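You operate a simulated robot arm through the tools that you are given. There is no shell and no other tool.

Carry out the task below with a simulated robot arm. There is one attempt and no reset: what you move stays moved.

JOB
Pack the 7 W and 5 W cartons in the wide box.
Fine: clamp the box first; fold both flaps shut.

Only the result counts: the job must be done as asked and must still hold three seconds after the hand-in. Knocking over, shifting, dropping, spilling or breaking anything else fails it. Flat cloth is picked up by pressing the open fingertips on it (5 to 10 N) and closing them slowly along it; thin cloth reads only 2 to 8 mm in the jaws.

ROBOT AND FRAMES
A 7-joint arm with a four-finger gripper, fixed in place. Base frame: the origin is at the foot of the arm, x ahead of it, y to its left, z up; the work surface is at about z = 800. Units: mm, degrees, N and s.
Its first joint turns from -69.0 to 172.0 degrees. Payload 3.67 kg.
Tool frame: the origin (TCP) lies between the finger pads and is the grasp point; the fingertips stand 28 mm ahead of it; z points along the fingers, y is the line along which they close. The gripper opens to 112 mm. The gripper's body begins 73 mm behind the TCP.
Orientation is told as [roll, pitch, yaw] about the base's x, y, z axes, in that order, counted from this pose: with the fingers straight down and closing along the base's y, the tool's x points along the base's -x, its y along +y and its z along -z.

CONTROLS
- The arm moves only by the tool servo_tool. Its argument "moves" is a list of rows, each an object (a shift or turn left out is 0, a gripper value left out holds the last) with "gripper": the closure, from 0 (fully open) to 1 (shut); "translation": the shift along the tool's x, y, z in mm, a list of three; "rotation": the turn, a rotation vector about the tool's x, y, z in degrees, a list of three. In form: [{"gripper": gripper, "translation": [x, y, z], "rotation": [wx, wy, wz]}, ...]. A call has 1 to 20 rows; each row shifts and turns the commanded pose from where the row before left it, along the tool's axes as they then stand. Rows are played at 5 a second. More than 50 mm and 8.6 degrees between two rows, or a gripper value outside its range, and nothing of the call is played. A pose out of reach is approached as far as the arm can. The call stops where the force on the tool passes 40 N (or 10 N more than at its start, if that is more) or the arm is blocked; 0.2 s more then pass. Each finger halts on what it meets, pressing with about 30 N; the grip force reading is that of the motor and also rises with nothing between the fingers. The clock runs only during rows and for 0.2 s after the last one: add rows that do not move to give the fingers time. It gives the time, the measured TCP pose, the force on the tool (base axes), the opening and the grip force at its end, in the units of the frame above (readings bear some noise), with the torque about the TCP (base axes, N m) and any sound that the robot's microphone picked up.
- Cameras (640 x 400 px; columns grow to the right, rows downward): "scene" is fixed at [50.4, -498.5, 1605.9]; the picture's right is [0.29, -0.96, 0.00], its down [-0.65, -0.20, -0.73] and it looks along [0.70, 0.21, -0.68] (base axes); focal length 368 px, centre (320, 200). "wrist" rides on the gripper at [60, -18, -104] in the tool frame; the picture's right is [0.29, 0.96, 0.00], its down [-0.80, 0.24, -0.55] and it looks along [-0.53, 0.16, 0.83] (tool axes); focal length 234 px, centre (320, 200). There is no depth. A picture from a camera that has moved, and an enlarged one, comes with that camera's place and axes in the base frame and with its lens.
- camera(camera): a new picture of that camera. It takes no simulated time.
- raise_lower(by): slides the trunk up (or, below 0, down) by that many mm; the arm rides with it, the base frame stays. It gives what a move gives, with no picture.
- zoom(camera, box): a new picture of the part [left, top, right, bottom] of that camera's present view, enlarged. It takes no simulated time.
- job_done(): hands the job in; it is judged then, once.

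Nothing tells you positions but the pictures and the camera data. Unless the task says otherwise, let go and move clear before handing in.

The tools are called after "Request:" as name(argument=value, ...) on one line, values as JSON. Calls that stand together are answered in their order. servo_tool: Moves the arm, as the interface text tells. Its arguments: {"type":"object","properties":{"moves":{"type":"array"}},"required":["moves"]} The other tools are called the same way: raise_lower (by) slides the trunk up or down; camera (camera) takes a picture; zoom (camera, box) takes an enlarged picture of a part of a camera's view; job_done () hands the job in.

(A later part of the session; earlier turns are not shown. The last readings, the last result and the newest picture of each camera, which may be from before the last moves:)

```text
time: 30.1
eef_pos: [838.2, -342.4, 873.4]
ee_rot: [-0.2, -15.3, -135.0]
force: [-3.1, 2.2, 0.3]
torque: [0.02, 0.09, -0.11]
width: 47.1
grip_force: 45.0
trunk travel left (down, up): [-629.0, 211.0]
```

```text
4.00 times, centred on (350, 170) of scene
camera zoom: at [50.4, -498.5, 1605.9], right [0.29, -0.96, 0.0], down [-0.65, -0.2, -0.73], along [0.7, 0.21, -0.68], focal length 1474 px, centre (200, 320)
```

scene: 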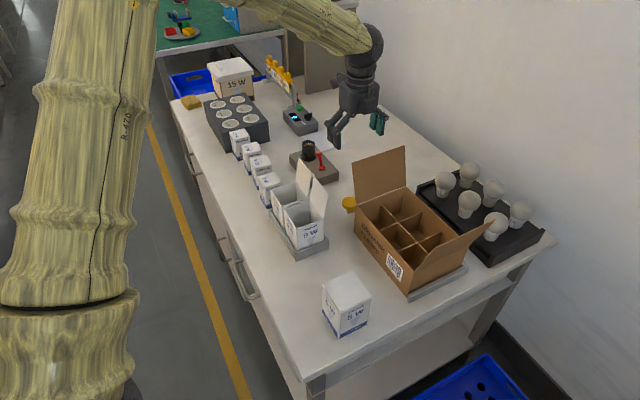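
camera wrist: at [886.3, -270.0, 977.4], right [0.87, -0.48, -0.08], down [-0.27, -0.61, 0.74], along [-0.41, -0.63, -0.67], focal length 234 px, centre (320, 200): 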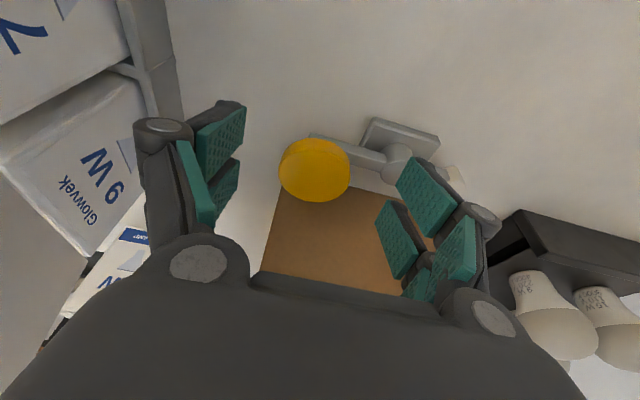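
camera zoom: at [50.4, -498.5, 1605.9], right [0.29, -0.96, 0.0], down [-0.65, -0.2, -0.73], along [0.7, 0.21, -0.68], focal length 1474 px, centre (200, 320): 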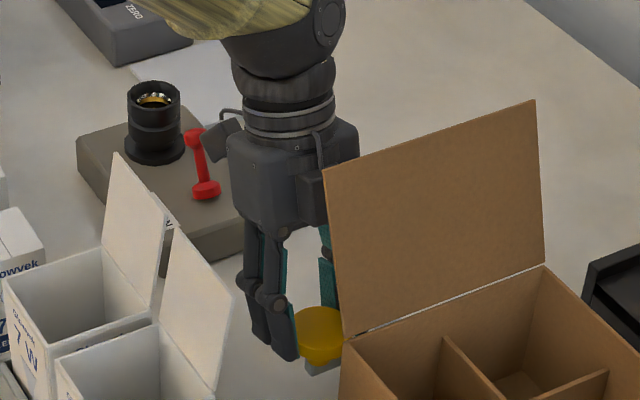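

The knob is held (47 mm). I'll start swinging it outward on the arc around the pivot, first about 20°.

Request:
servo_tool(moves=[{"translation": [5.4, 0.4, -1.5]}, {"translation": [5.4, 0.9, -1.5]}, {"translation": [5.2, 1.4, -1.4]}, {"translation": [5.2, 1.8, -1.4]}, {}])

Request:
zoom(camera="wrist", box=[230, 100, 450, 240])

```text
time: 31.3
eef_pos: [857.1, -326.1, 873.7]
ee_rot: [0.0, -15.1, -135.1]
force: [-22.9, 20.6, -8.9]
torque: [1.07, -0.45, -1.4]
width: 47.6
grip_force: 44.7
trunk travel left (down, up): [-629.0, 211.0]
```

```text
2.86 times, centred on (340, 170) of wrist
camera zoom: at [904.5, -254.5, 958.6], right [0.87, -0.48, -0.08], down [-0.27, -0.61, 0.74], along [-0.41, -0.63, -0.67], focal length 669 px, centre (263, 286)
```

zoom: 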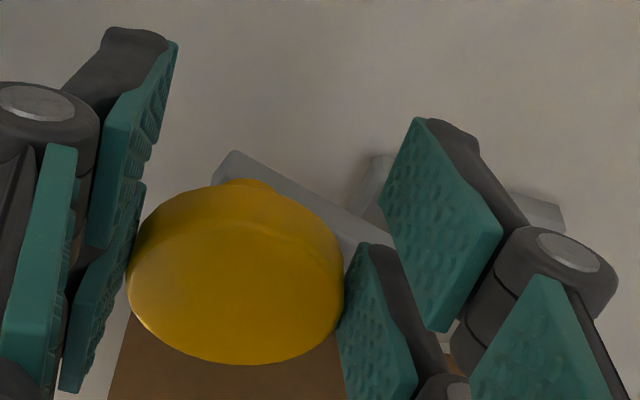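

The lever turns with the knob. The side load shows I'm cutting slightly inside the true arc, so I'll ease off sideways and check the reading.

Request:
servo_tool(moves=[{"translation": [0, -2.0, 0]}, {}])

Request:
servo_tool(moves=[{"translation": [5.0, 1.5, -1.4]}, {"translation": [5.0, 1.8, -1.4]}, {}])

Request:
zoom(camera="wrist", box=[230, 60, 450, 240])

```text
time: 31.9
eef_pos: [858.0, -327.7, 873.9]
ee_rot: [0.0, -15.2, -135.1]
force: [-14.5, 18.8, -11.8]
torque: [0.64, 0.18, -0.7]
width: 47.4
grip_force: 45.0
trunk travel left (down, up): [-629.0, 211.0]
```

```text
time: 32.7
eef_pos: [867.6, -320.9, 874.2]
ee_rot: [0.0, -15.2, -135.1]
force: [-10.9, 21.9, -2.1]
torque: [0.46, 0.51, -0.77]
width: 46.8
grip_force: 45.9
trunk travel left (down, up): [-629.0, 211.0]
```

```text
2.22 times, centred on (340, 150) of wrist
camera zoom: at [914.3, -248.6, 959.7], right [0.87, -0.48, -0.08], down [-0.27, -0.61, 0.74], along [-0.4, -0.63, -0.66], focal length 520 px, centre (276, 311)
```

zoom: 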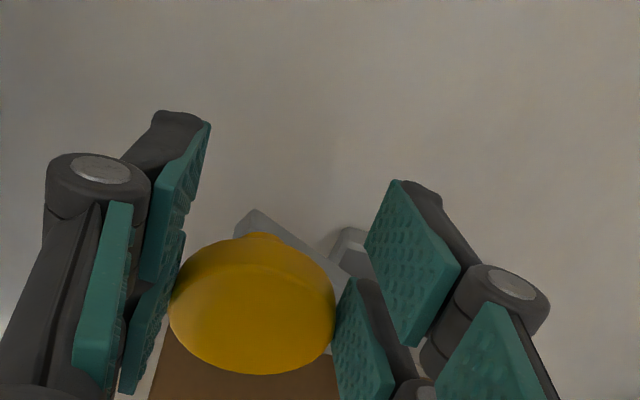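

The knob has slipped about 6 mm in the grip, and the lever is about 26° along (knob now near (849,-337)). There's room to untilt now, so I'll open the fingers slightly, straighten, centre on the knob, and turn the hand so one finger pushes squarely along the arc.

Request:
servo_tool(moves=[{"gripper": 0.4}, {"gripper": 0.4}, {"rotation": [0, 7.6, 0]}, {"rotation": [0, 7.6, 0]}, {"translation": [-8, -0.5, 0]}, {"translation": [-8, -0.5, 0]}, {}])

Request:
camera(camera="wrist")

```text
time: 34.3
eef_pos: [854.1, -333.5, 874.0]
ee_rot: [-0.1, 0.1, -135.1]
force: [-0.4, -0.2, -0.1]
torque: [-0.03, 0.03, -0.02]
width: 67.1
grip_force: 0.0
trunk travel left (down, up): [-629.0, 211.0]
```

```text
taken
camera wrist: at [883.6, -279.1, 977.7], right [0.88, -0.48, 0.0], down [-0.4, -0.73, 0.55], along [-0.26, -0.49, -0.83], focal length 234 px, centre (320, 200)
```

wrist: 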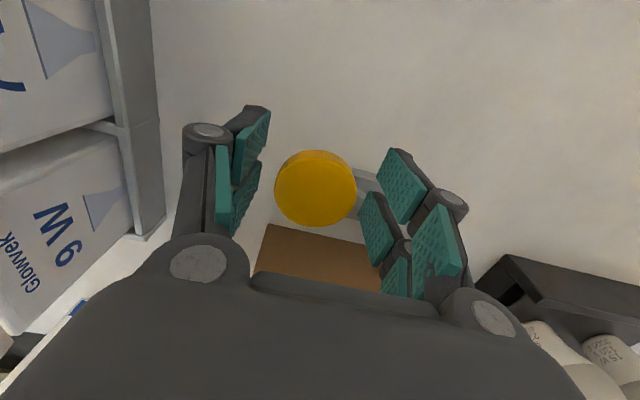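

The knob is centred and holds its angle. I'll move a touch further onto it and turn the hand 45° so the trailing finger faces along the arc.

Request:
servo_tool(moves=[{"translation": [-5, 0, 0]}, {"rotation": [0, 0, -7.5]}, {"rotation": [0, 0, -7.5]}, {"rotation": [0, 0, -7.5]}, {"rotation": [0, 0, -7.5]}, {"rotation": [0, 0, -7.5]}, {"rotation": [0, 0, -7.5]}, {}])

Request:
camera(camera="wrist")

Request:
zoom(camera="scene", box=[300, 100, 440, 240])

```text
time: 36.1
eef_pos: [850.8, -336.4, 871.8]
ee_rot: [0.1, 0.1, -90.1]
force: [0.4, -0.1, -0.9]
torque: [0.0, -0.02, -0.01]
width: 67.0
grip_force: 0.0
trunk travel left (down, up): [-629.0, 211.0]
```

```text
taken
camera wrist: at [832.6, -277.0, 977.5], right [0.96, 0.29, 0.0], down [0.24, -0.8, 0.55], along [0.16, -0.53, -0.83], focal length 234 px, centre (320, 200)
```

wrist: 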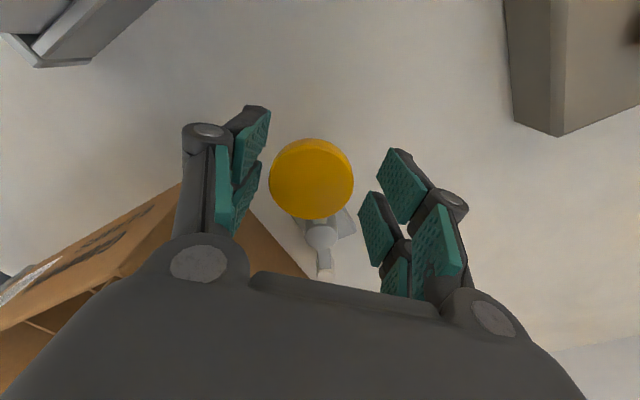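

```text
2.86 times, centred on (370, 170) of scene
camera zoom: at [50.4, -498.5, 1605.9], right [0.29, -0.96, 0.0], down [-0.65, -0.2, -0.73], along [0.7, 0.21, -0.68], focal length 1053 px, centre (177, 286)
```

zoom: 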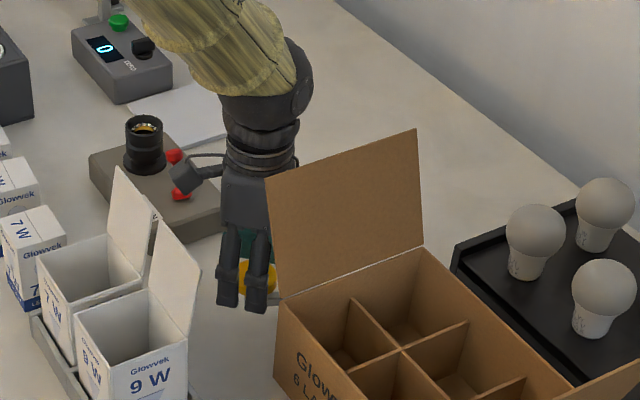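

The hand now cages the knob with the trailing finger behind it. I'll push along the arc, first a straight stretch of about 29 mm.

Request:
servo_tool(moves=[{"translation": [0.2, 6, 0]}, {"translation": [0.3, 6, 0]}, {"translation": [0.3, 6, 0]}, {"translation": [0.3, 5.5, 0]}, {"translation": [0, 5.3, 0]}, {}])

Request:
camera(camera="wrist")

```text
time: 37.5
eef_pos: [878.1, -336.2, 872.9]
ee_rot: [0.0, 0.1, -90.0]
force: [-0.1, 0.3, -0.5]
torque: [0.03, -0.02, -0.01]
width: 67.4
grip_force: 0.0
trunk travel left (down, up): [-629.0, 211.0]
```

```text
taken
camera wrist: at [860.6, -276.9, 978.1], right [0.96, 0.29, 0.0], down [0.24, -0.8, 0.55], along [0.16, -0.53, -0.83], focal length 234 px, centre (320, 200)
```

wrist: 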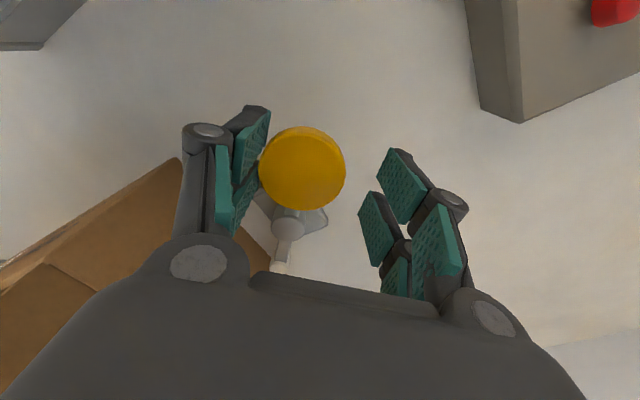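

The lever swings freely. I'll continue along the arc while turning the hand with it.

Request:
servo_tool(moves=[{"translation": [0.4, 5.6, 0], "rotation": [0, 0, 5]}, {"translation": [0.2, 5.7, 0], "rotation": [0, 0, 5]}, {"translation": [-0.3, 5.7, 0], "rotation": [0, 0, 5]}, {"translation": [-0.6, 5.7, 0], "rotation": [0, 0, 5]}, {}])

Request:
camera(camera="wrist")

```text
time: 38.7
eef_pos: [901.9, -339.0, 872.5]
ee_rot: [-0.1, 0.0, -110.1]
force: [-0.4, 0.8, 0.7]
torque: [0.03, -0.01, 0.0]
width: 67.2
grip_force: 0.1
trunk travel left (down, up): [-629.0, 211.0]
```

```text
taken
camera wrist: at [904.7, -277.5, 977.4], right [1.0, -0.06, 0.0], down [-0.05, -0.83, 0.55], along [-0.03, -0.55, -0.83], focal length 234 px, centre (320, 200)
```

wrist: 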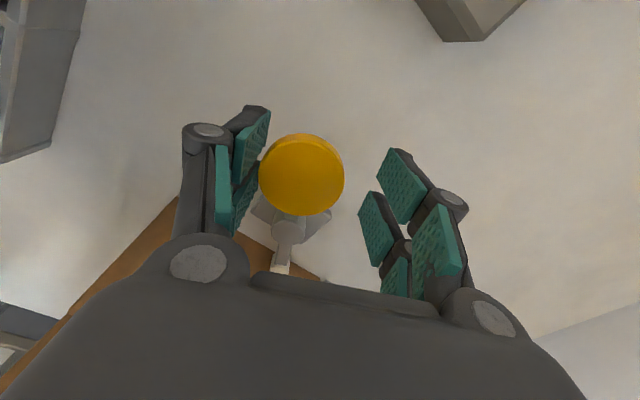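

Steady progress, with the lever at about 65°. I'll close the fingers a little, which also pushes the knob, to save reach and then continue the arc.

Request:
servo_tool(moves=[{"translation": [-0.6, 0, 0], "rotation": [0, 0, 5], "gripper": 0.5}, {"translation": [-0.6, 5.2, 0], "rotation": [0, 0, 5]}, {"translation": [-0.6, 5.2, 0], "rotation": [0, 0, 5]}, {}])

Request:
camera(camera="wrist")

Request:
zoom(camera="wrist", box=[180, 100, 400, 300])

```text
time: 39.7
eef_pos: [909.5, -345.5, 872.3]
ee_rot: [-0.1, 0.0, -125.3]
force: [0.2, 0.1, 0.5]
torque: [-0.04, -0.05, -0.01]
width: 56.2
grip_force: 0.4
trunk travel left (down, up): [-629.0, 211.0]
```

```text
taken
camera wrist: at [929.2, -287.3, 977.4], right [0.95, -0.32, 0.0], down [-0.26, -0.79, 0.55], along [-0.18, -0.52, -0.83], focal length 234 px, centre (320, 200)
```

wrist: 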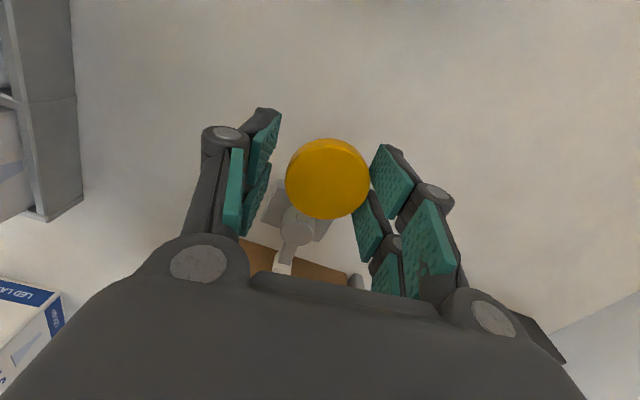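

```text
2.00 times, centred on (290, 200) of wrist
camera zoom: at [929.2, -287.3, 977.4], right [0.95, -0.32, 0.0], down [-0.26, -0.79, 0.55], along [-0.18, -0.52, -0.83], focal length 468 px, centre (380, 200)
```

zoom: 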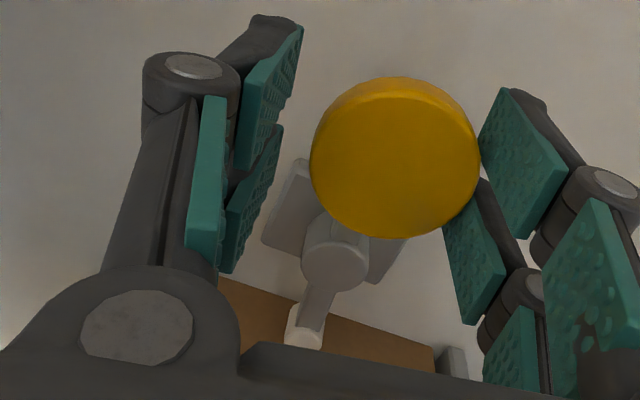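

The lever has turned about 80° and the pad is now close to the end wall. I'll push on in small steps and watch for the contact force.

Request:
servo_tool(moves=[{"translation": [-0.6, 5.0, 0], "rotation": [0, 0, 4]}, {"translation": [-0.8, 5.0, 0], "rotation": [0, 0, 4]}, {}])

Request:
zoom(camera="wrist", box=[180, 100, 400, 300])

```text
time: 40.5
eef_pos: [915.2, -354.3, 872.7]
ee_rot: [-0.1, 0.0, -133.2]
force: [0.2, 0.2, -0.1]
torque: [0.01, 0.0, 0.0]
width: 56.0
grip_force: 0.1
trunk travel left (down, up): [-629.0, 211.0]
```

```text
2.00 times, centred on (290, 200) of wrist
camera zoom: at [943.7, -298.3, 977.5], right [0.9, -0.45, 0.0], down [-0.37, -0.75, 0.55], along [-0.25, -0.49, -0.83], focal length 468 px, centre (380, 200)
```

zoom: 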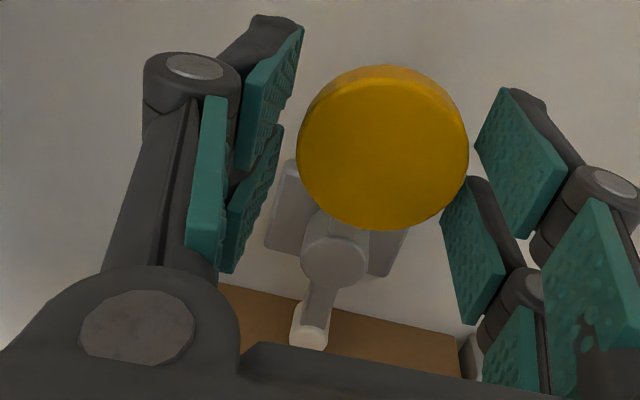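

Reach holds up. I'll keep nudging along the arc until the clamp resists.

Request:
servo_tool(moves=[{"translation": [-0.8, 4.0, 0], "rotation": [0, 0, 3]}, {"translation": [-0.8, 4.0, 0], "rotation": [0, 0, 3]}, {}])

Request:
zoom(camera="wrist", box=[180, 100, 400, 300])

```text
time: 41.3
eef_pos: [920.4, -360.2, 873.4]
ee_rot: [-0.1, -0.1, -139.1]
force: [-0.4, 1.8, 0.0]
torque: [0.03, -0.01, -0.02]
width: 56.7
grip_force: 1.3
trunk travel left (down, up): [-629.0, 211.0]
```

```text
2.00 times, centred on (290, 200) of wrist
camera zoom: at [954.2, -307.2, 977.6], right [0.84, -0.54, 0.0], down [-0.45, -0.7, 0.55], along [-0.3, -0.47, -0.83], focal length 468 px, centre (380, 200)
```

zoom: 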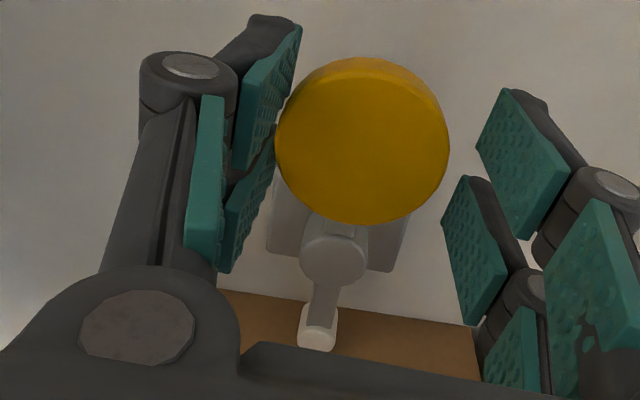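

The trailing finger now touches the knob and force is starting to show. A few more small steps.

Request:
servo_tool(moves=[{"translation": [-0.4, 2.5, 0], "rotation": [0, 0, 1.5]}, {"translation": [-0.4, 2.5, 0], "rotation": [0, 0, 1.5]}, {}])

Request:
zoom(camera="wrist", box=[180, 100, 400, 300])

```text
time: 42.1
eef_pos: [923.7, -363.4, 872.4]
ee_rot: [-0.1, 0.0, -142.1]
force: [-13.3, 12.0, -3.6]
torque: [0.02, 0.17, 0.14]
width: 64.0
grip_force: 7.4
trunk travel left (down, up): [-629.0, 211.0]
```

```text
2.00 times, centred on (290, 200) of wrist
camera zoom: at [960.1, -312.2, 977.5], right [0.82, -0.58, 0.0], down [-0.48, -0.68, 0.55], along [-0.32, -0.45, -0.83], focal length 468 px, centre (380, 200)
```

zoom: 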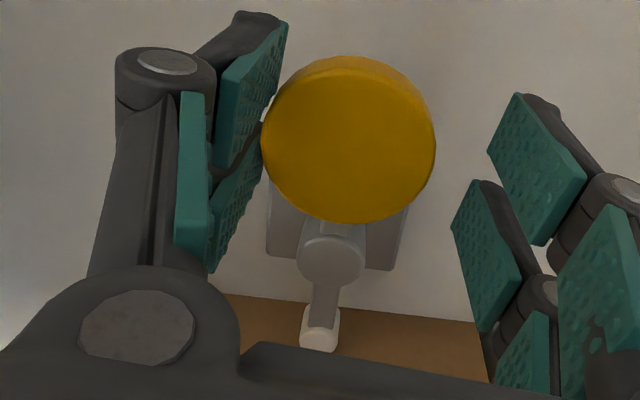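

The lever now points straight at the wall, about 90° turned, and resists with about 18 N. I'll press slightly more to seat it, then back off and see if it stays.

Request:
servo_tool(moves=[{"translation": [-0.2, 2.5, 0]}, {"translation": [0, 1.5, 0]}, {}])

Request:
servo_tool(moves=[{"translation": [0, -6, 0]}, {"translation": [0, -4, 0], "gripper": 0.3}, {"gripper": 0.3}, {}])

Request:
zoom(camera="wrist", box=[180, 100, 400, 300])

```text
time: 42.9
eef_pos: [925.6, -364.1, 872.3]
ee_rot: [-0.2, 0.0, -142.1]
force: [-21.6, 21.9, -14.2]
torque: [-0.02, 0.08, 0.08]
width: 68.8
grip_force: 12.2
trunk travel left (down, up): [-629.0, 211.0]
```

```text
time: 43.9
eef_pos: [920.8, -359.5, 873.0]
ee_rot: [-0.1, 0.0, -142.2]
force: [-1.2, 0.4, 0.4]
torque: [0.0, 0.01, 0.01]
width: 78.5
grip_force: 0.1
trunk travel left (down, up): [-629.0, 211.0]
```

```text
2.00 times, centred on (290, 200) of wrist
camera zoom: at [956.5, -308.8, 978.3], right [0.81, -0.58, 0.0], down [-0.48, -0.68, 0.55], along [-0.32, -0.45, -0.83], focal length 468 px, centre (380, 200)
```

zoom: 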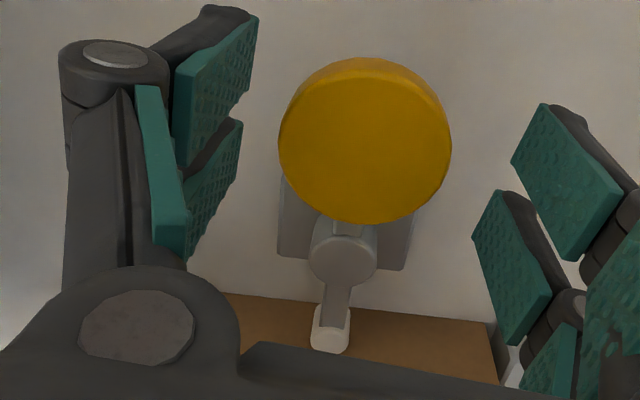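

The lever stays put at 90° with its pad against the end wall. I'll rise clear and check the clamp and box from above.

Request:
servo_tool(moves=[{"translation": [0, 0, -25]}, {"translation": [0, 0, -30]}, {"translation": [0, 0, -40]}, {"translation": [0, 0, -40]}, {"translation": [-10, -15, -40], "gripper": 0.0}, {"translation": [-10, -15, -20]}, {}])

Request:
zoom(camera="wrist", box=[200, 40, 440, 240])

Request:
zoom(camera="scene", box=[330, 140, 490, 300])

```text
time: 45.5
eef_pos: [885.7, -347.6, 1065.3]
ee_rot: [-0.2, 0.0, -142.1]
force: [0.7, 0.5, -0.3]
torque: [-0.01, 0.02, -0.01]
width: 112.2
grip_force: 0.0
trunk travel left (down, up): [-629.0, 211.0]
```

```text
2.00 times, centred on (320, 140) of wrist
camera zoom: at [921.7, -297.9, 1169.8], right [0.82, -0.58, 0.0], down [-0.48, -0.68, 0.55], along [-0.32, -0.45, -0.83], focal length 468 px, centre (320, 320)
```

zoom: 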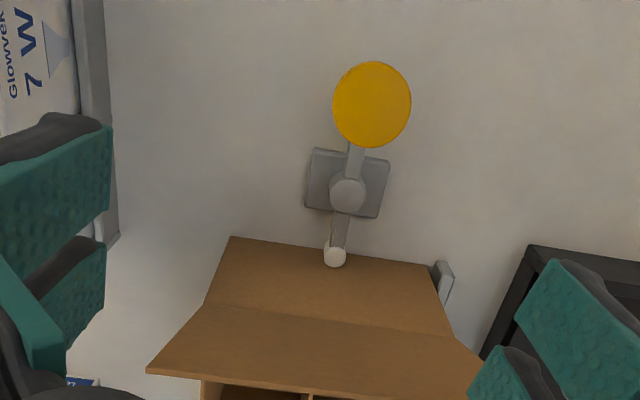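

```text
2.50 times, centred on (410, 220) of scene
camera zoom: at [50.4, -498.5, 1605.9], right [0.29, -0.96, 0.0], down [-0.65, -0.2, -0.73], along [0.7, 0.21, -0.68], focal length 921 px, centre (95, 150)
```

zoom: 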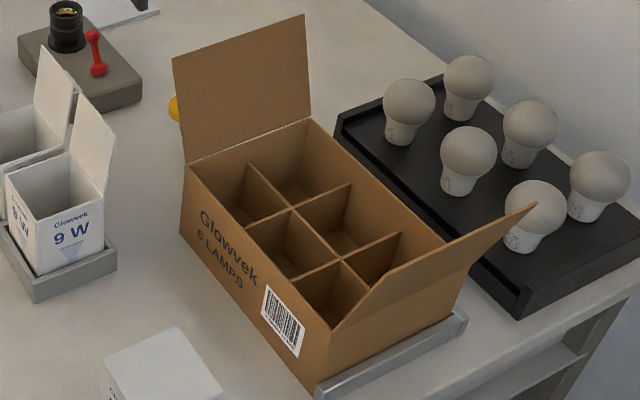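

The clamp is set with its pad against the end wall, and the box hasn't moved. Its rim is at about z 913. I'll keep this yaw, which roughly matches both the box and the cartons, and go look at the row of small cartons.

Request:
servo_tool(moves=[{"translation": [0, 0, -40]}, {"translation": [0, 0, -40]}, {"translation": [13.6, -39.7, 0]}, {"translation": [13.6, -39.7, 0]}, {"translation": [13.6, -39.7, 0]}, {"translation": [13.6, -39.7, 0]}, {"translation": [13.6, -39.7, 0]}, {"translation": [13.6, -39.7, 0]}, {}])

Request:
camera(camera="wrist")

```text
time: 47.7
eef_pos: [799.9, -156.3, 1072.2]
ee_rot: [-7.8, -2.6, -146.1]
force: [0.0, -0.3, -0.6]
torque: [-0.02, 0.0, 0.04]
width: 112.1
grip_force: 0.1
trunk travel left (down, up): [-629.0, 211.0]
stopped in row 9: the arm was blocked; the commanded pose is now the measured one
```

```text
taken
camera wrist: at [852.0, -117.7, 1174.8], right [0.76, -0.63, -0.14], down [-0.47, -0.69, 0.55], along [-0.45, -0.35, -0.82], focal length 234 px, centre (320, 200)
```

wrist: 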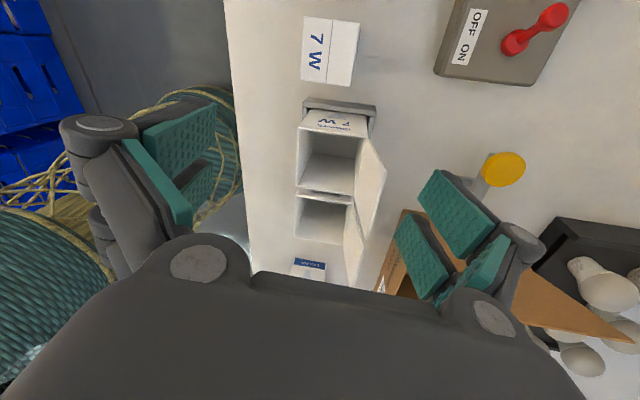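

The arm hit a joint limit here with this yaw, and the tool tilted about 8°. I'll check the scene before correcting.

Request:
camera(camera="scene")

```text
taken
```

scene: 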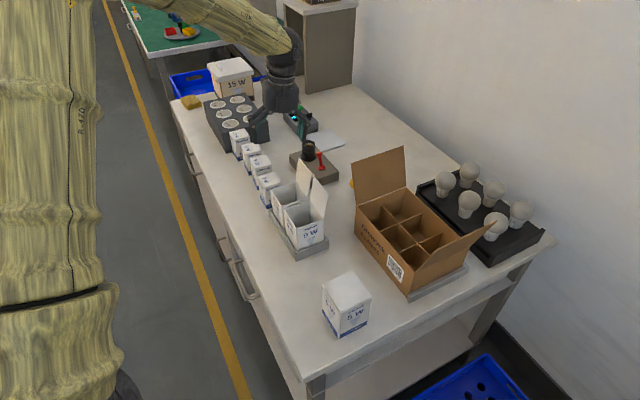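

I'll raise the trunk so the arm works from a better posture, then straighten the tool.

Request:
raise_lower(by=120)

Request:
servo_tool(moves=[{"translation": [0, 0, 15], "rotation": [-2.6, 0.9, 0]}, {"translation": [0, 0, 15], "rotation": [-2.6, 0.9, 0]}, {"translation": [0, 0, 15], "rotation": [-2.6, 0.8, 0]}, {}])

Request:
camera(camera="wrist")

```text
time: 49.2
eef_pos: [800.8, -155.4, 1191.1]
ee_rot: [-7.8, -2.4, -146.1]
force: [0.5, 0.0, -0.4]
torque: [0.0, 0.0, -0.01]
width: 111.9
grip_force: 0.2
trunk travel left (down, up): [-749.0, 91.0]
```

```text
time: 50.2
eef_pos: [799.4, -174.9, 1152.5]
ee_rot: [-2.1, 1.7, -148.5]
force: [0.4, -0.8, -0.5]
torque: [0.01, 0.01, -0.02]
width: 111.9
grip_force: 0.1
trunk travel left (down, up): [-749.0, 91.0]
```

```text
taken
camera wrist: at [840.5, -134.0, 1259.5], right [0.75, -0.67, -0.03], down [-0.56, -0.65, 0.52], along [-0.36, -0.37, -0.85], focal length 234 px, centre (320, 200)
```

wrist: 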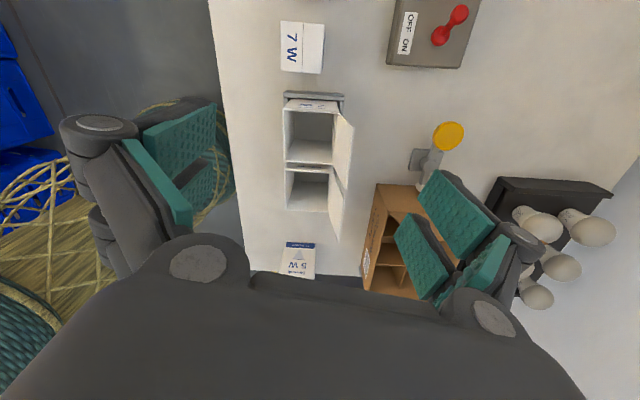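

This yaw is near a wrist limit on this side. For the cartons I'll use the opposite yaw of about +37°, which closes along the same line, and turn there at this safe height.

Request:
servo_tool(moves=[{"rotation": [-0.5, 0, -8]}, {"rotation": [-0.5, 0, -8]}, {"rotation": [0, 0, -8.4]}, {"rotation": [0, 0, -8.4]}, {"rotation": [0, 0, -8.4]}, {"rotation": [0, 0, -8.4]}, {"rotation": [0, 0, -8.4]}, {"rotation": [0, 0, -8.4]}, {"rotation": [0, 0, -8.4]}, {"rotation": [0, 0, -8.4]}, {"rotation": [0, 0, -8.4]}, {"rotation": [0, 0, -8.4]}, {"rotation": [0, 0, -8.4]}, {"rotation": [0, 0, -8.4]}, {"rotation": [0, 0, -8.4]}, {"rotation": [0, 0, -8.4]}, {"rotation": [0, 0, -8.4]}, {}])

```text
time: 54.0
eef_pos: [797.7, -152.3, 1147.3]
ee_rot: [-0.9, -0.9, -3.9]
force: [-0.5, -0.2, -0.6]
torque: [-0.05, -0.01, 0.02]
width: 112.0
grip_force: 0.0
trunk travel left (down, up): [-749.0, 91.0]
```

Good. I'll finish the turn to +37°, level the tool, and shift so that the row is in clear view.

Request:
servo_tool(moves=[{"rotation": [-0.9, 0.9, -8.2]}, {"rotation": [0, 0, -8.2]}, {"rotation": [0, 0, -8.2]}, {"rotation": [0, 0, -8.2]}, {"rotation": [0, 0, -8.2]}, {"translation": [-15, 15, 0]}, {"translation": [-15, 15, 0]}, {}])

Request:
camera(camera="wrist")

```text
time: 55.8
eef_pos: [803.9, -109.9, 1150.0]
ee_rot: [0.0, 0.1, 37.0]
force: [0.3, -0.4, -0.2]
torque: [0.02, 0.03, 0.01]
width: 111.9
grip_force: 0.2
trunk travel left (down, up): [-749.0, 91.0]
```

```text
taken
camera wrist: at [766.4, -161.1, 1253.3], right [-0.81, 0.59, 0.0], down [0.49, 0.67, 0.55], along [0.33, 0.45, -0.83], focal length 234 px, centre (320, 200)
```

wrist: 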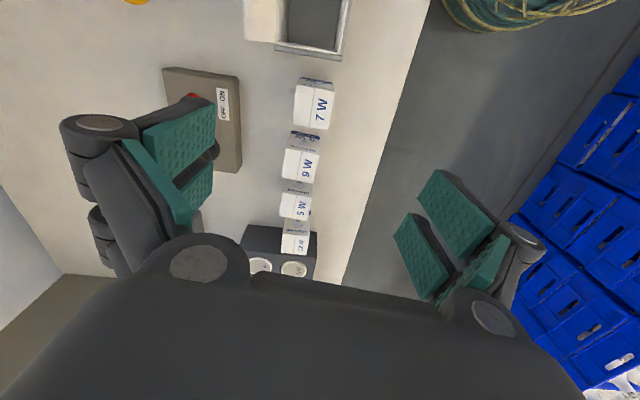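

Request:
zoom(camera="wrist", box=[240, 50, 380, 270])

Request:
zoom(camera="scene", box=[210, 110, 310, 230])

```text
1.82 times, centred on (310, 160) of wrist
camera zoom: at [766.4, -161.1, 1253.3], right [-0.81, 0.59, 0.0], down [0.49, 0.67, 0.55], along [0.33, 0.45, -0.83], focal length 426 px, centre (338, 273)
```

zoom: 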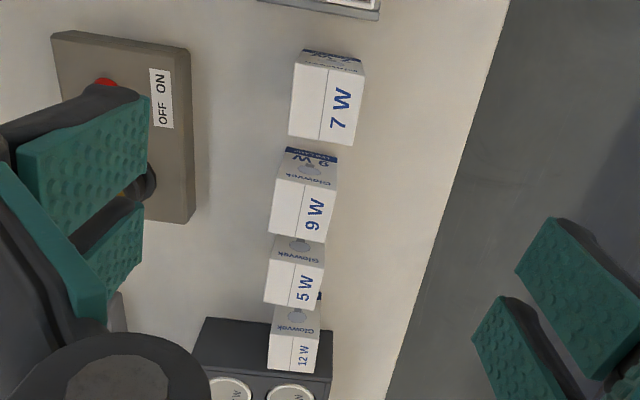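

```text
3.33 times, centred on (260, 170) of scene
camera zoom: at [50.4, -498.5, 1605.9], right [0.29, -0.96, 0.0], down [-0.65, -0.2, -0.73], along [0.7, 0.21, -0.68], focal length 1228 px, centre (520, 300)
```

zoom: 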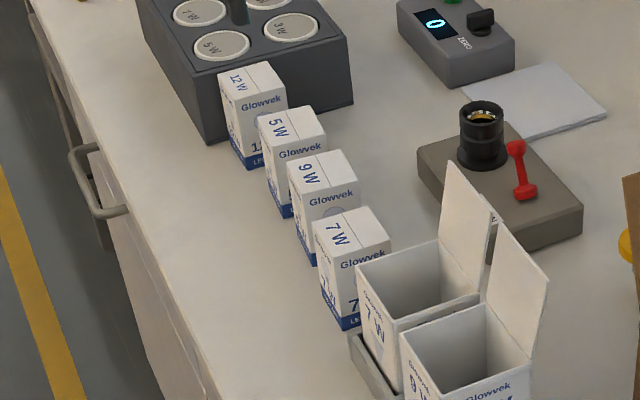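

The row's cartons are about 55 mm square, turned 45°, with tops at about z 890. The small 7 W is centred near (822,-102). I'll zoom in on the 5 W to place it.

Request:
zoom(camera="wrist", box=[260, 120, 350, 270])

Request:
zoom(camera="wrist", box=[270, 60, 350, 150])

```text
2.67 times, centred on (305, 195) of wrist
camera zoom: at [766.4, -161.1, 1253.3], right [-0.81, 0.59, 0.0], down [0.49, 0.67, 0.55], along [0.33, 0.45, -0.83], focal length 624 px, centre (360, 213)
```

zoom: 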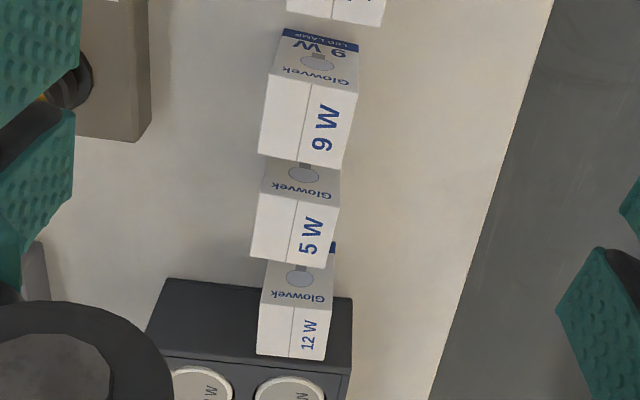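

```text
4.44 times, centred on (310, 105) of wrist
camera zoom: at [766.4, -161.1, 1253.3], right [-0.81, 0.59, 0.0], down [0.49, 0.67, 0.55], along [0.33, 0.45, -0.83], focal length 1041 px, centre (364, 622)
```

zoom: 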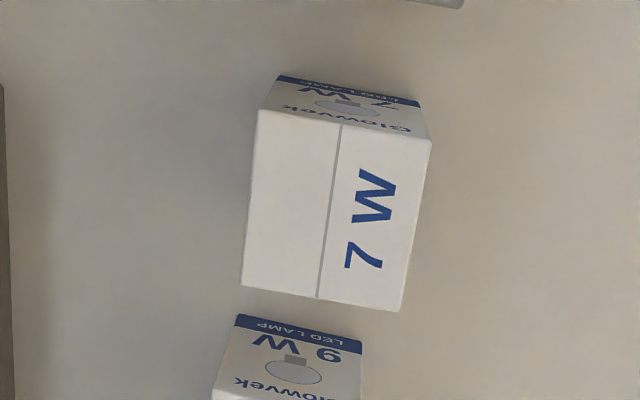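

The small cartons stand 90 mm apart at exactly 45°: 7 W at about (822,-102) and 5 W at about (957,17), tops at about z 890. I'll turn to yaw 45°, centre over the 7 W and come down for a closer check.

Request:
servo_tool(moves=[{"rotation": [0, 0, -8]}, {"translation": [-18.7, -7.1, 0]}, {"translation": [0, 0, 40]}, {"translation": [0, 0, 40]}, {"translation": [0, 0, 40]}, {"translation": [0, 0, 30]}, {}])

Request:
camera(camera="wrist")

Request:
zoom(camera="wrist", box=[220, 80, 420, 230])

Request:
zoom(camera="scene", box=[220, 80, 360, 220])

```text
time: 57.4
eef_pos: [820.8, -99.1, 997.6]
ee_rot: [0.0, 0.1, 44.9]
force: [-0.5, 0.9, -0.1]
torque: [0.0, 0.02, -0.02]
width: 112.0
grip_force: 0.0
trunk travel left (down, up): [-749.0, 91.0]
```

```text
taken
camera wrist: at [791.2, -155.0, 1102.3], right [-0.88, 0.48, 0.0], down [0.4, 0.73, 0.55], along [0.26, 0.49, -0.83], focal length 234 px, centre (320, 200)
```

wrist: 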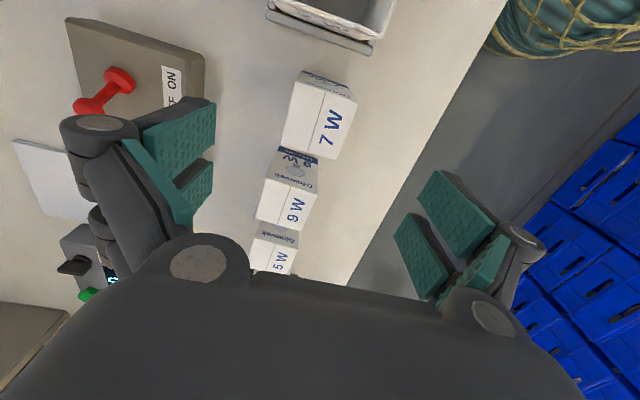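

```text
2.67 times, centred on (320, 155) of wrist
camera zoom: at [791.2, -155.0, 1102.3], right [-0.88, 0.48, 0.0], down [0.4, 0.73, 0.55], along [0.26, 0.49, -0.83], focal length 624 px, centre (320, 320)
```

zoom: 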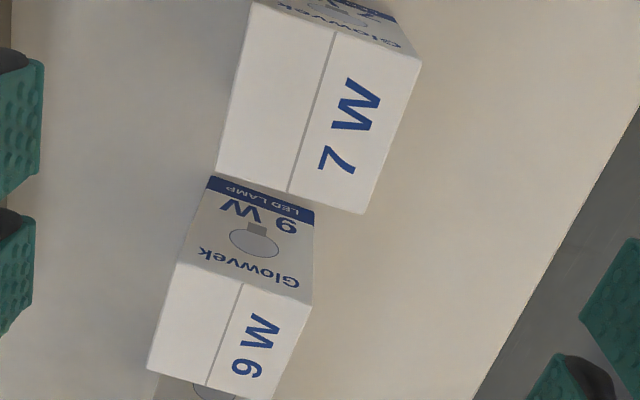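

```text
2.86 times, centred on (290, 150) of scene
camera zoom: at [50.4, -498.5, 1605.9], right [0.29, -0.96, 0.0], down [-0.65, -0.2, -0.73], along [0.7, 0.21, -0.68], focal length 1053 px, centre (406, 343)
```

zoom: 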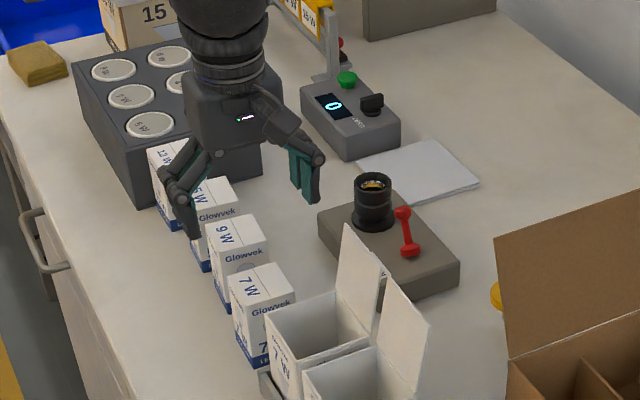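

The closer view agrees: 7 W at (822.3,-102.5), top z≈890, turned 45°. I'll correct by 3 mm and descend around it.

Request:
servo_tool(moves=[{"translation": [1.2, -3.3, 20]}, {"translation": [0, 0, 30]}, {"translation": [0, 0, 30]}, {"translation": [0, 0, 27]}, {}])

Request:
camera(camera="wrist")

Request:
zoom(camera="scene", box=[220, 100, 340, 220])

```text
time: 58.6
eef_pos: [822.0, -104.9, 891.5]
ee_rot: [0.0, 0.1, 44.9]
force: [0.0, 0.0, 0.6]
torque: [-0.05, -0.03, 0.01]
width: 112.1
grip_force: 0.2
trunk travel left (down, up): [-749.0, 91.0]
```

```text
taken
camera wrist: at [792.3, -160.8, 996.9], right [-0.88, 0.48, 0.0], down [0.4, 0.73, 0.55], along [0.26, 0.49, -0.83], focal length 234 px, centre (320, 200)
```

wrist: 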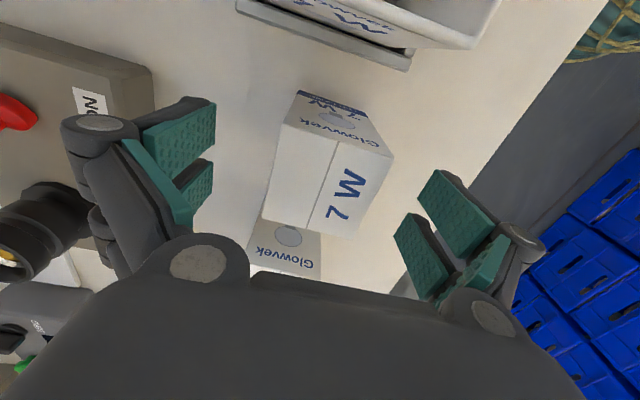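

```text
3.33 times, centred on (280, 160) of scene
camera zoom: at [50.4, -498.5, 1605.9], right [0.29, -0.96, 0.0], down [-0.65, -0.2, -0.73], along [0.7, 0.21, -0.68], focal length 1228 px, centre (453, 333)
```

zoom: 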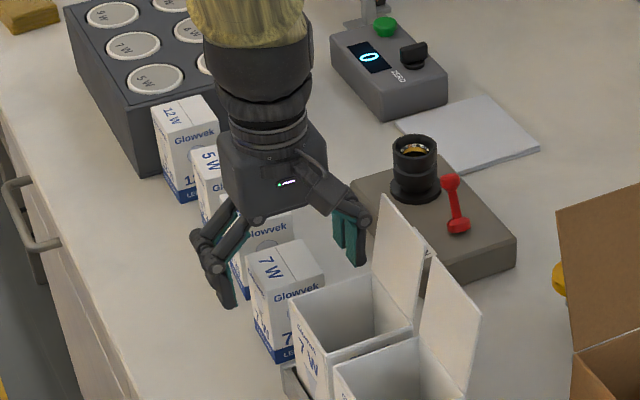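

The carton is centred exactly between the fingers. I'll close gently and check the grip.

Request:
servo_tool(moves=[{"gripper": 0.3}, {"gripper": 0.42}, {"gripper": 0.48}, {"gripper": 0.52}, {}])

```text
time: 59.8
eef_pos: [821.7, -106.2, 891.2]
ee_rot: [0.0, 0.1, 44.8]
force: [0.5, 0.5, 0.6]
torque: [0.0, 0.03, 0.01]
width: 55.5
grip_force: 30.0
trunk travel left (down, up): [-749.0, 91.0]
```

Held at 55.5 mm with 30 N. I'll lift straight up to a height that clears the lids and flaps, then check the carton.

Request:
servo_tool(moves=[{"translation": [0, 0, -15]}, {"translation": [0, 0, -25]}, {"translation": [0, 0, -40]}, {"translation": [0, 0, -45]}, {"translation": [0, 0, -45]}, {"translation": [0, 0, -45]}, {"translation": [0, 0, -45]}, {}])

Request:
camera(camera="wrist")

Request:
camera(camera="scene")

```text
time: 61.6
eef_pos: [824.6, -101.5, 1150.2]
ee_rot: [0.1, 0.0, 44.9]
force: [0.0, -0.2, -0.8]
torque: [-0.03, 0.02, -0.04]
width: 55.5
grip_force: 30.0
trunk travel left (down, up): [-749.0, 91.0]
```

```text
taken
camera wrist: at [794.7, -157.2, 1255.2], right [-0.88, 0.48, 0.0], down [0.4, 0.73, 0.55], along [0.26, 0.49, -0.83], focal length 234 px, centre (320, 200)
```

wrist: 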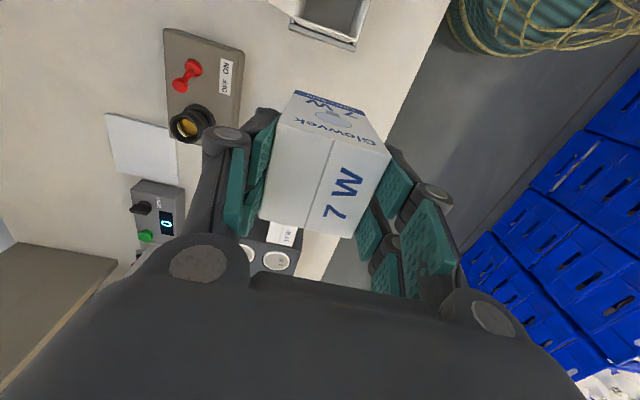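

```text
taken
```

scene: 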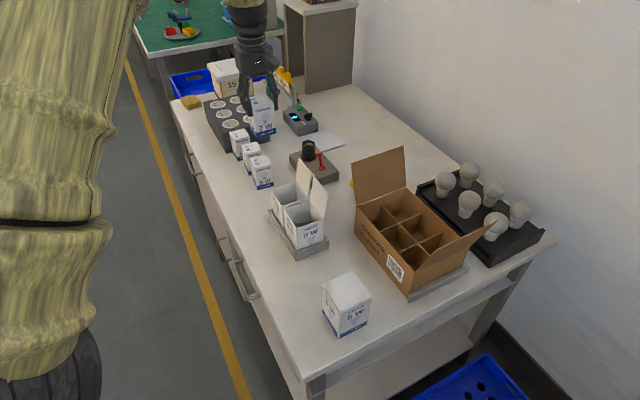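

The 7 W carton is held well and its neighbours stand undisturbed. I'll carry it over to the box at this height and stop where the camera looks straight down into the compartments.

Request:
servo_tool(moves=[{"translation": [33.6, -20.8, 0]}, {"translation": [33.6, -20.8, 0]}, {"translation": [33.6, -20.8, 0]}, {"translation": [33.6, -20.8, 0]}, {"translation": [33.6, -20.8, 0]}, {"translation": [33.6, -20.8, 0]}, {"translation": [33.6, -20.8, 0]}, {"translation": [33.6, -20.8, 0]}, {"translation": [33.6, -20.8, 0]}, {}])

Request:
camera(camera="wrist")

Request:
camera(camera="scene")

```text
time: 63.8
eef_pos: [738.9, -449.8, 1149.2]
ee_rot: [0.0, 0.2, 45.0]
force: [-0.1, 0.7, -1.1]
torque: [0.01, -0.03, -0.03]
width: 55.3
grip_force: 30.4
trunk travel left (down, up): [-749.0, 91.0]
```

```text
taken
camera wrist: at [710.5, -505.5, 1254.6], right [-0.88, 0.47, 0.0], down [0.4, 0.73, 0.55], along [0.26, 0.49, -0.83], focal length 234 px, centre (320, 200)
```

wrist: 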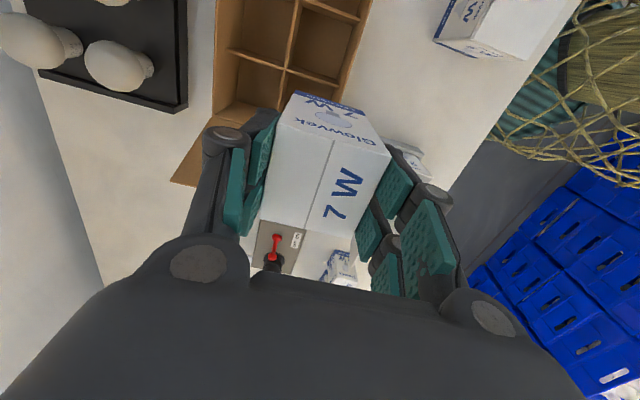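

```text
taken
```

scene: 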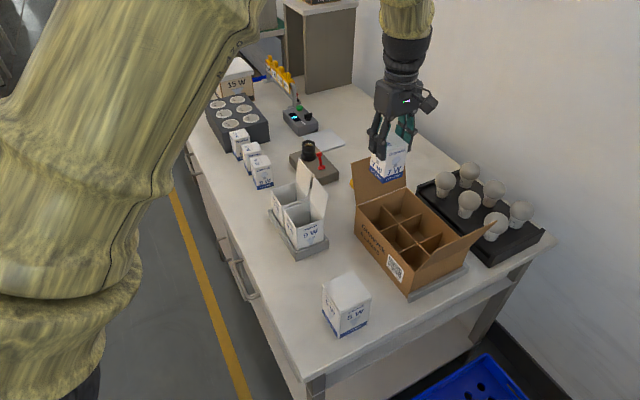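

I'll back off a little so that more of the box shows beyond the carton, and measure the dividers there.

Request:
servo_tool(moves=[{"translation": [-35, 0, 0]}, {"translation": [-35, 0, 0]}, {}])

Request:
zoom(camera="wrist", box=[200, 0, 420, 140])

```text
time: 64.6
eef_pos: [788.3, -404.4, 1150.3]
ee_rot: [0.0, 0.0, 44.9]
force: [-0.6, 0.6, 0.0]
torque: [0.0, -0.04, 0.0]
width: 55.3
grip_force: 30.0
trunk travel left (down, up): [-749.0, 91.0]
```

```text
2.86 times, centred on (310, 70) of wrist
camera zoom: at [759.3, -460.1, 1254.0], right [-0.88, 0.48, 0.0], down [0.4, 0.73, 0.55], along [0.26, 0.49, -0.83], focal length 669 px, centre (349, 571)
```

zoom: 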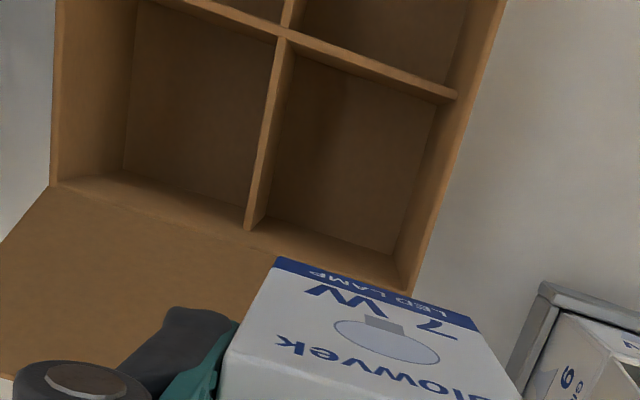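

The box rim fits z≈913, with B corner at (764,-386) and C corner at (886,-502). The compartments are roughly 77 mm clear, tight for the carton plus fingers, so I need the divider height too. I'll zoom the scene view on that.

Request:
zoom(camera="scene", box=[350, 180, 470, 290])

Request:
zoom(camera="wrist", box=[240, 0, 380, 100])

```text
3.64 times, centred on (410, 235) of scene
camera zoom: at [50.4, -498.5, 1605.9], right [0.29, -0.96, 0.0], down [-0.65, -0.2, -0.73], along [0.7, 0.21, -0.68], focal length 1340 px, centre (-7, 73)
```

zoom: 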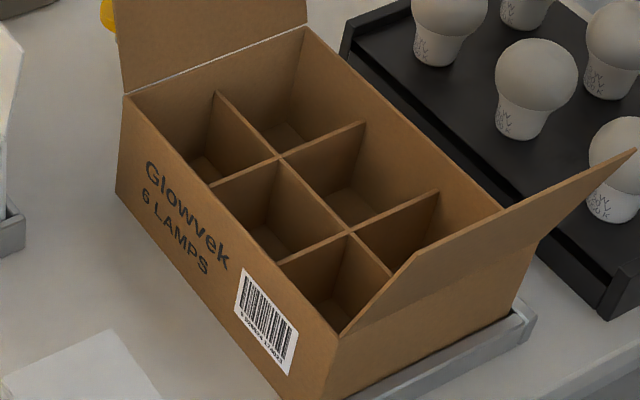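

```text
4.00 times, centred on (310, 50) of wrist
camera zoom: at [759.3, -460.1, 1254.0], right [-0.88, 0.48, 0.0], down [0.4, 0.73, 0.55], along [0.26, 0.49, -0.83], focal length 937 px, centre (360, 800)
```

zoom: 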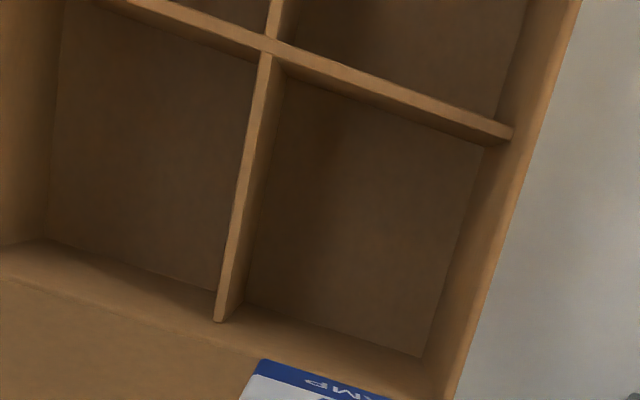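

The dividers are clearly lower than the rim, about z 879. So the best way in is to close along the box's long axis over the low dividers, in a middle compartment. I'll turn the hand to yaw -45° and hover over the near middle compartment.

Request:
servo_tool(moves=[{"rotation": [0, 0, 8.2]}, {"rotation": [0, 0, 8.2]}, {"rotation": [0, 0, 8.2]}, {"rotation": [0, 0, 8.2]}, {"rotation": [0, 0, 8.2]}, {"rotation": [0, 0, 8.2]}, {"rotation": [0, 0, 8.2]}, {"rotation": [0, 0, 8.2]}, {"rotation": [0, 0, 8.2]}, {"rotation": [0, 0, 8.2]}, {"rotation": [0, 0, 7.2]}, {}])

```text
time: 67.2
eef_pos: [790.7, -402.0, 1150.2]
ee_rot: [0.0, 0.1, -44.4]
force: [0.3, -0.6, -1.0]
torque: [0.02, -0.02, 0.02]
width: 55.3
grip_force: 30.1
trunk travel left (down, up): [-749.0, 91.0]
```

Turned. Now I'll slide over the middle row.

Request:
servo_tool(moves=[{"translation": [-3.3, -31.7, 0]}, {"translation": [-3.3, -31.7, 0]}, {"translation": [-3.3, -31.7, 0]}, {"translation": [-3.3, -31.7, 0]}, {}])

Request:
camera(camera="wrist")

Request:
camera(camera="scene")

```text
time: 68.4
eef_pos: [711.2, -500.2, 1151.2]
ee_rot: [-0.1, 0.0, -44.4]
force: [1.0, 0.9, -1.0]
torque: [-0.01, 0.04, 0.02]
width: 55.4
grip_force: 29.6
trunk travel left (down, up): [-749.0, 91.0]
```

```text
taken
camera wrist: at [656.4, -472.1, 1255.6], right [0.46, 0.89, 0.0], down [0.74, -0.38, 0.55], along [0.49, -0.26, -0.83], focal length 234 px, centre (320, 200)
```

wrist: 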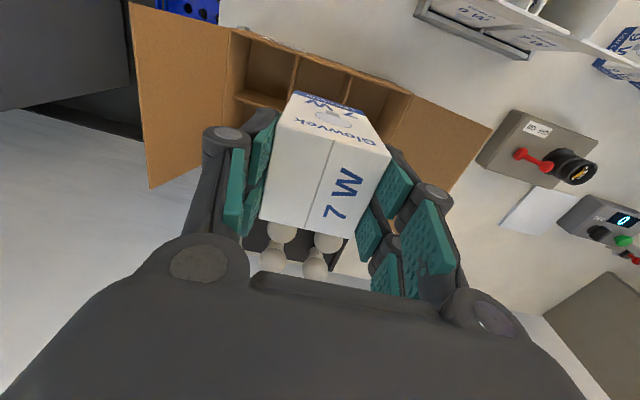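

```text
taken
```

scene: 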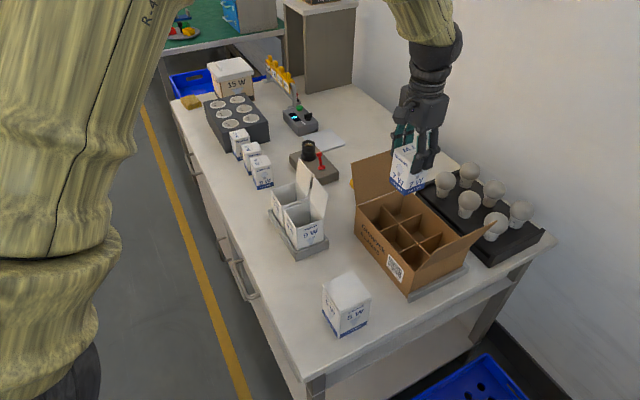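

The three near compartments show above the carton, and I'm lined up with the middle one. I'll zoom to fix its centre precisely.

Request:
zoom(camera="wrist", box=[220, 10, 420, 130])

```text
3.20 times, centred on (320, 70) of wrist
camera zoom: at [656.4, -472.1, 1255.6], right [0.46, 0.89, 0.0], down [0.74, -0.38, 0.55], along [0.49, -0.26, -0.83], focal length 749 px, centre (320, 616)
```

zoom: 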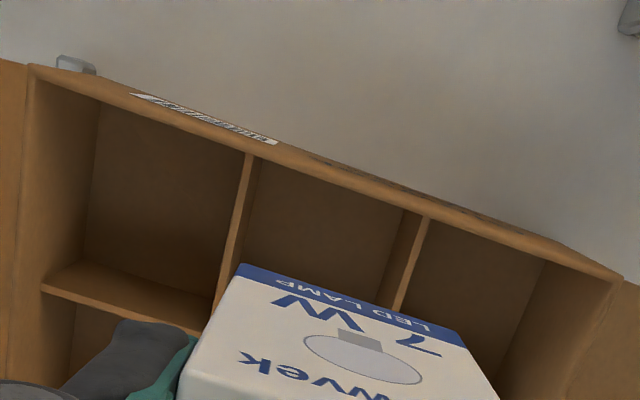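

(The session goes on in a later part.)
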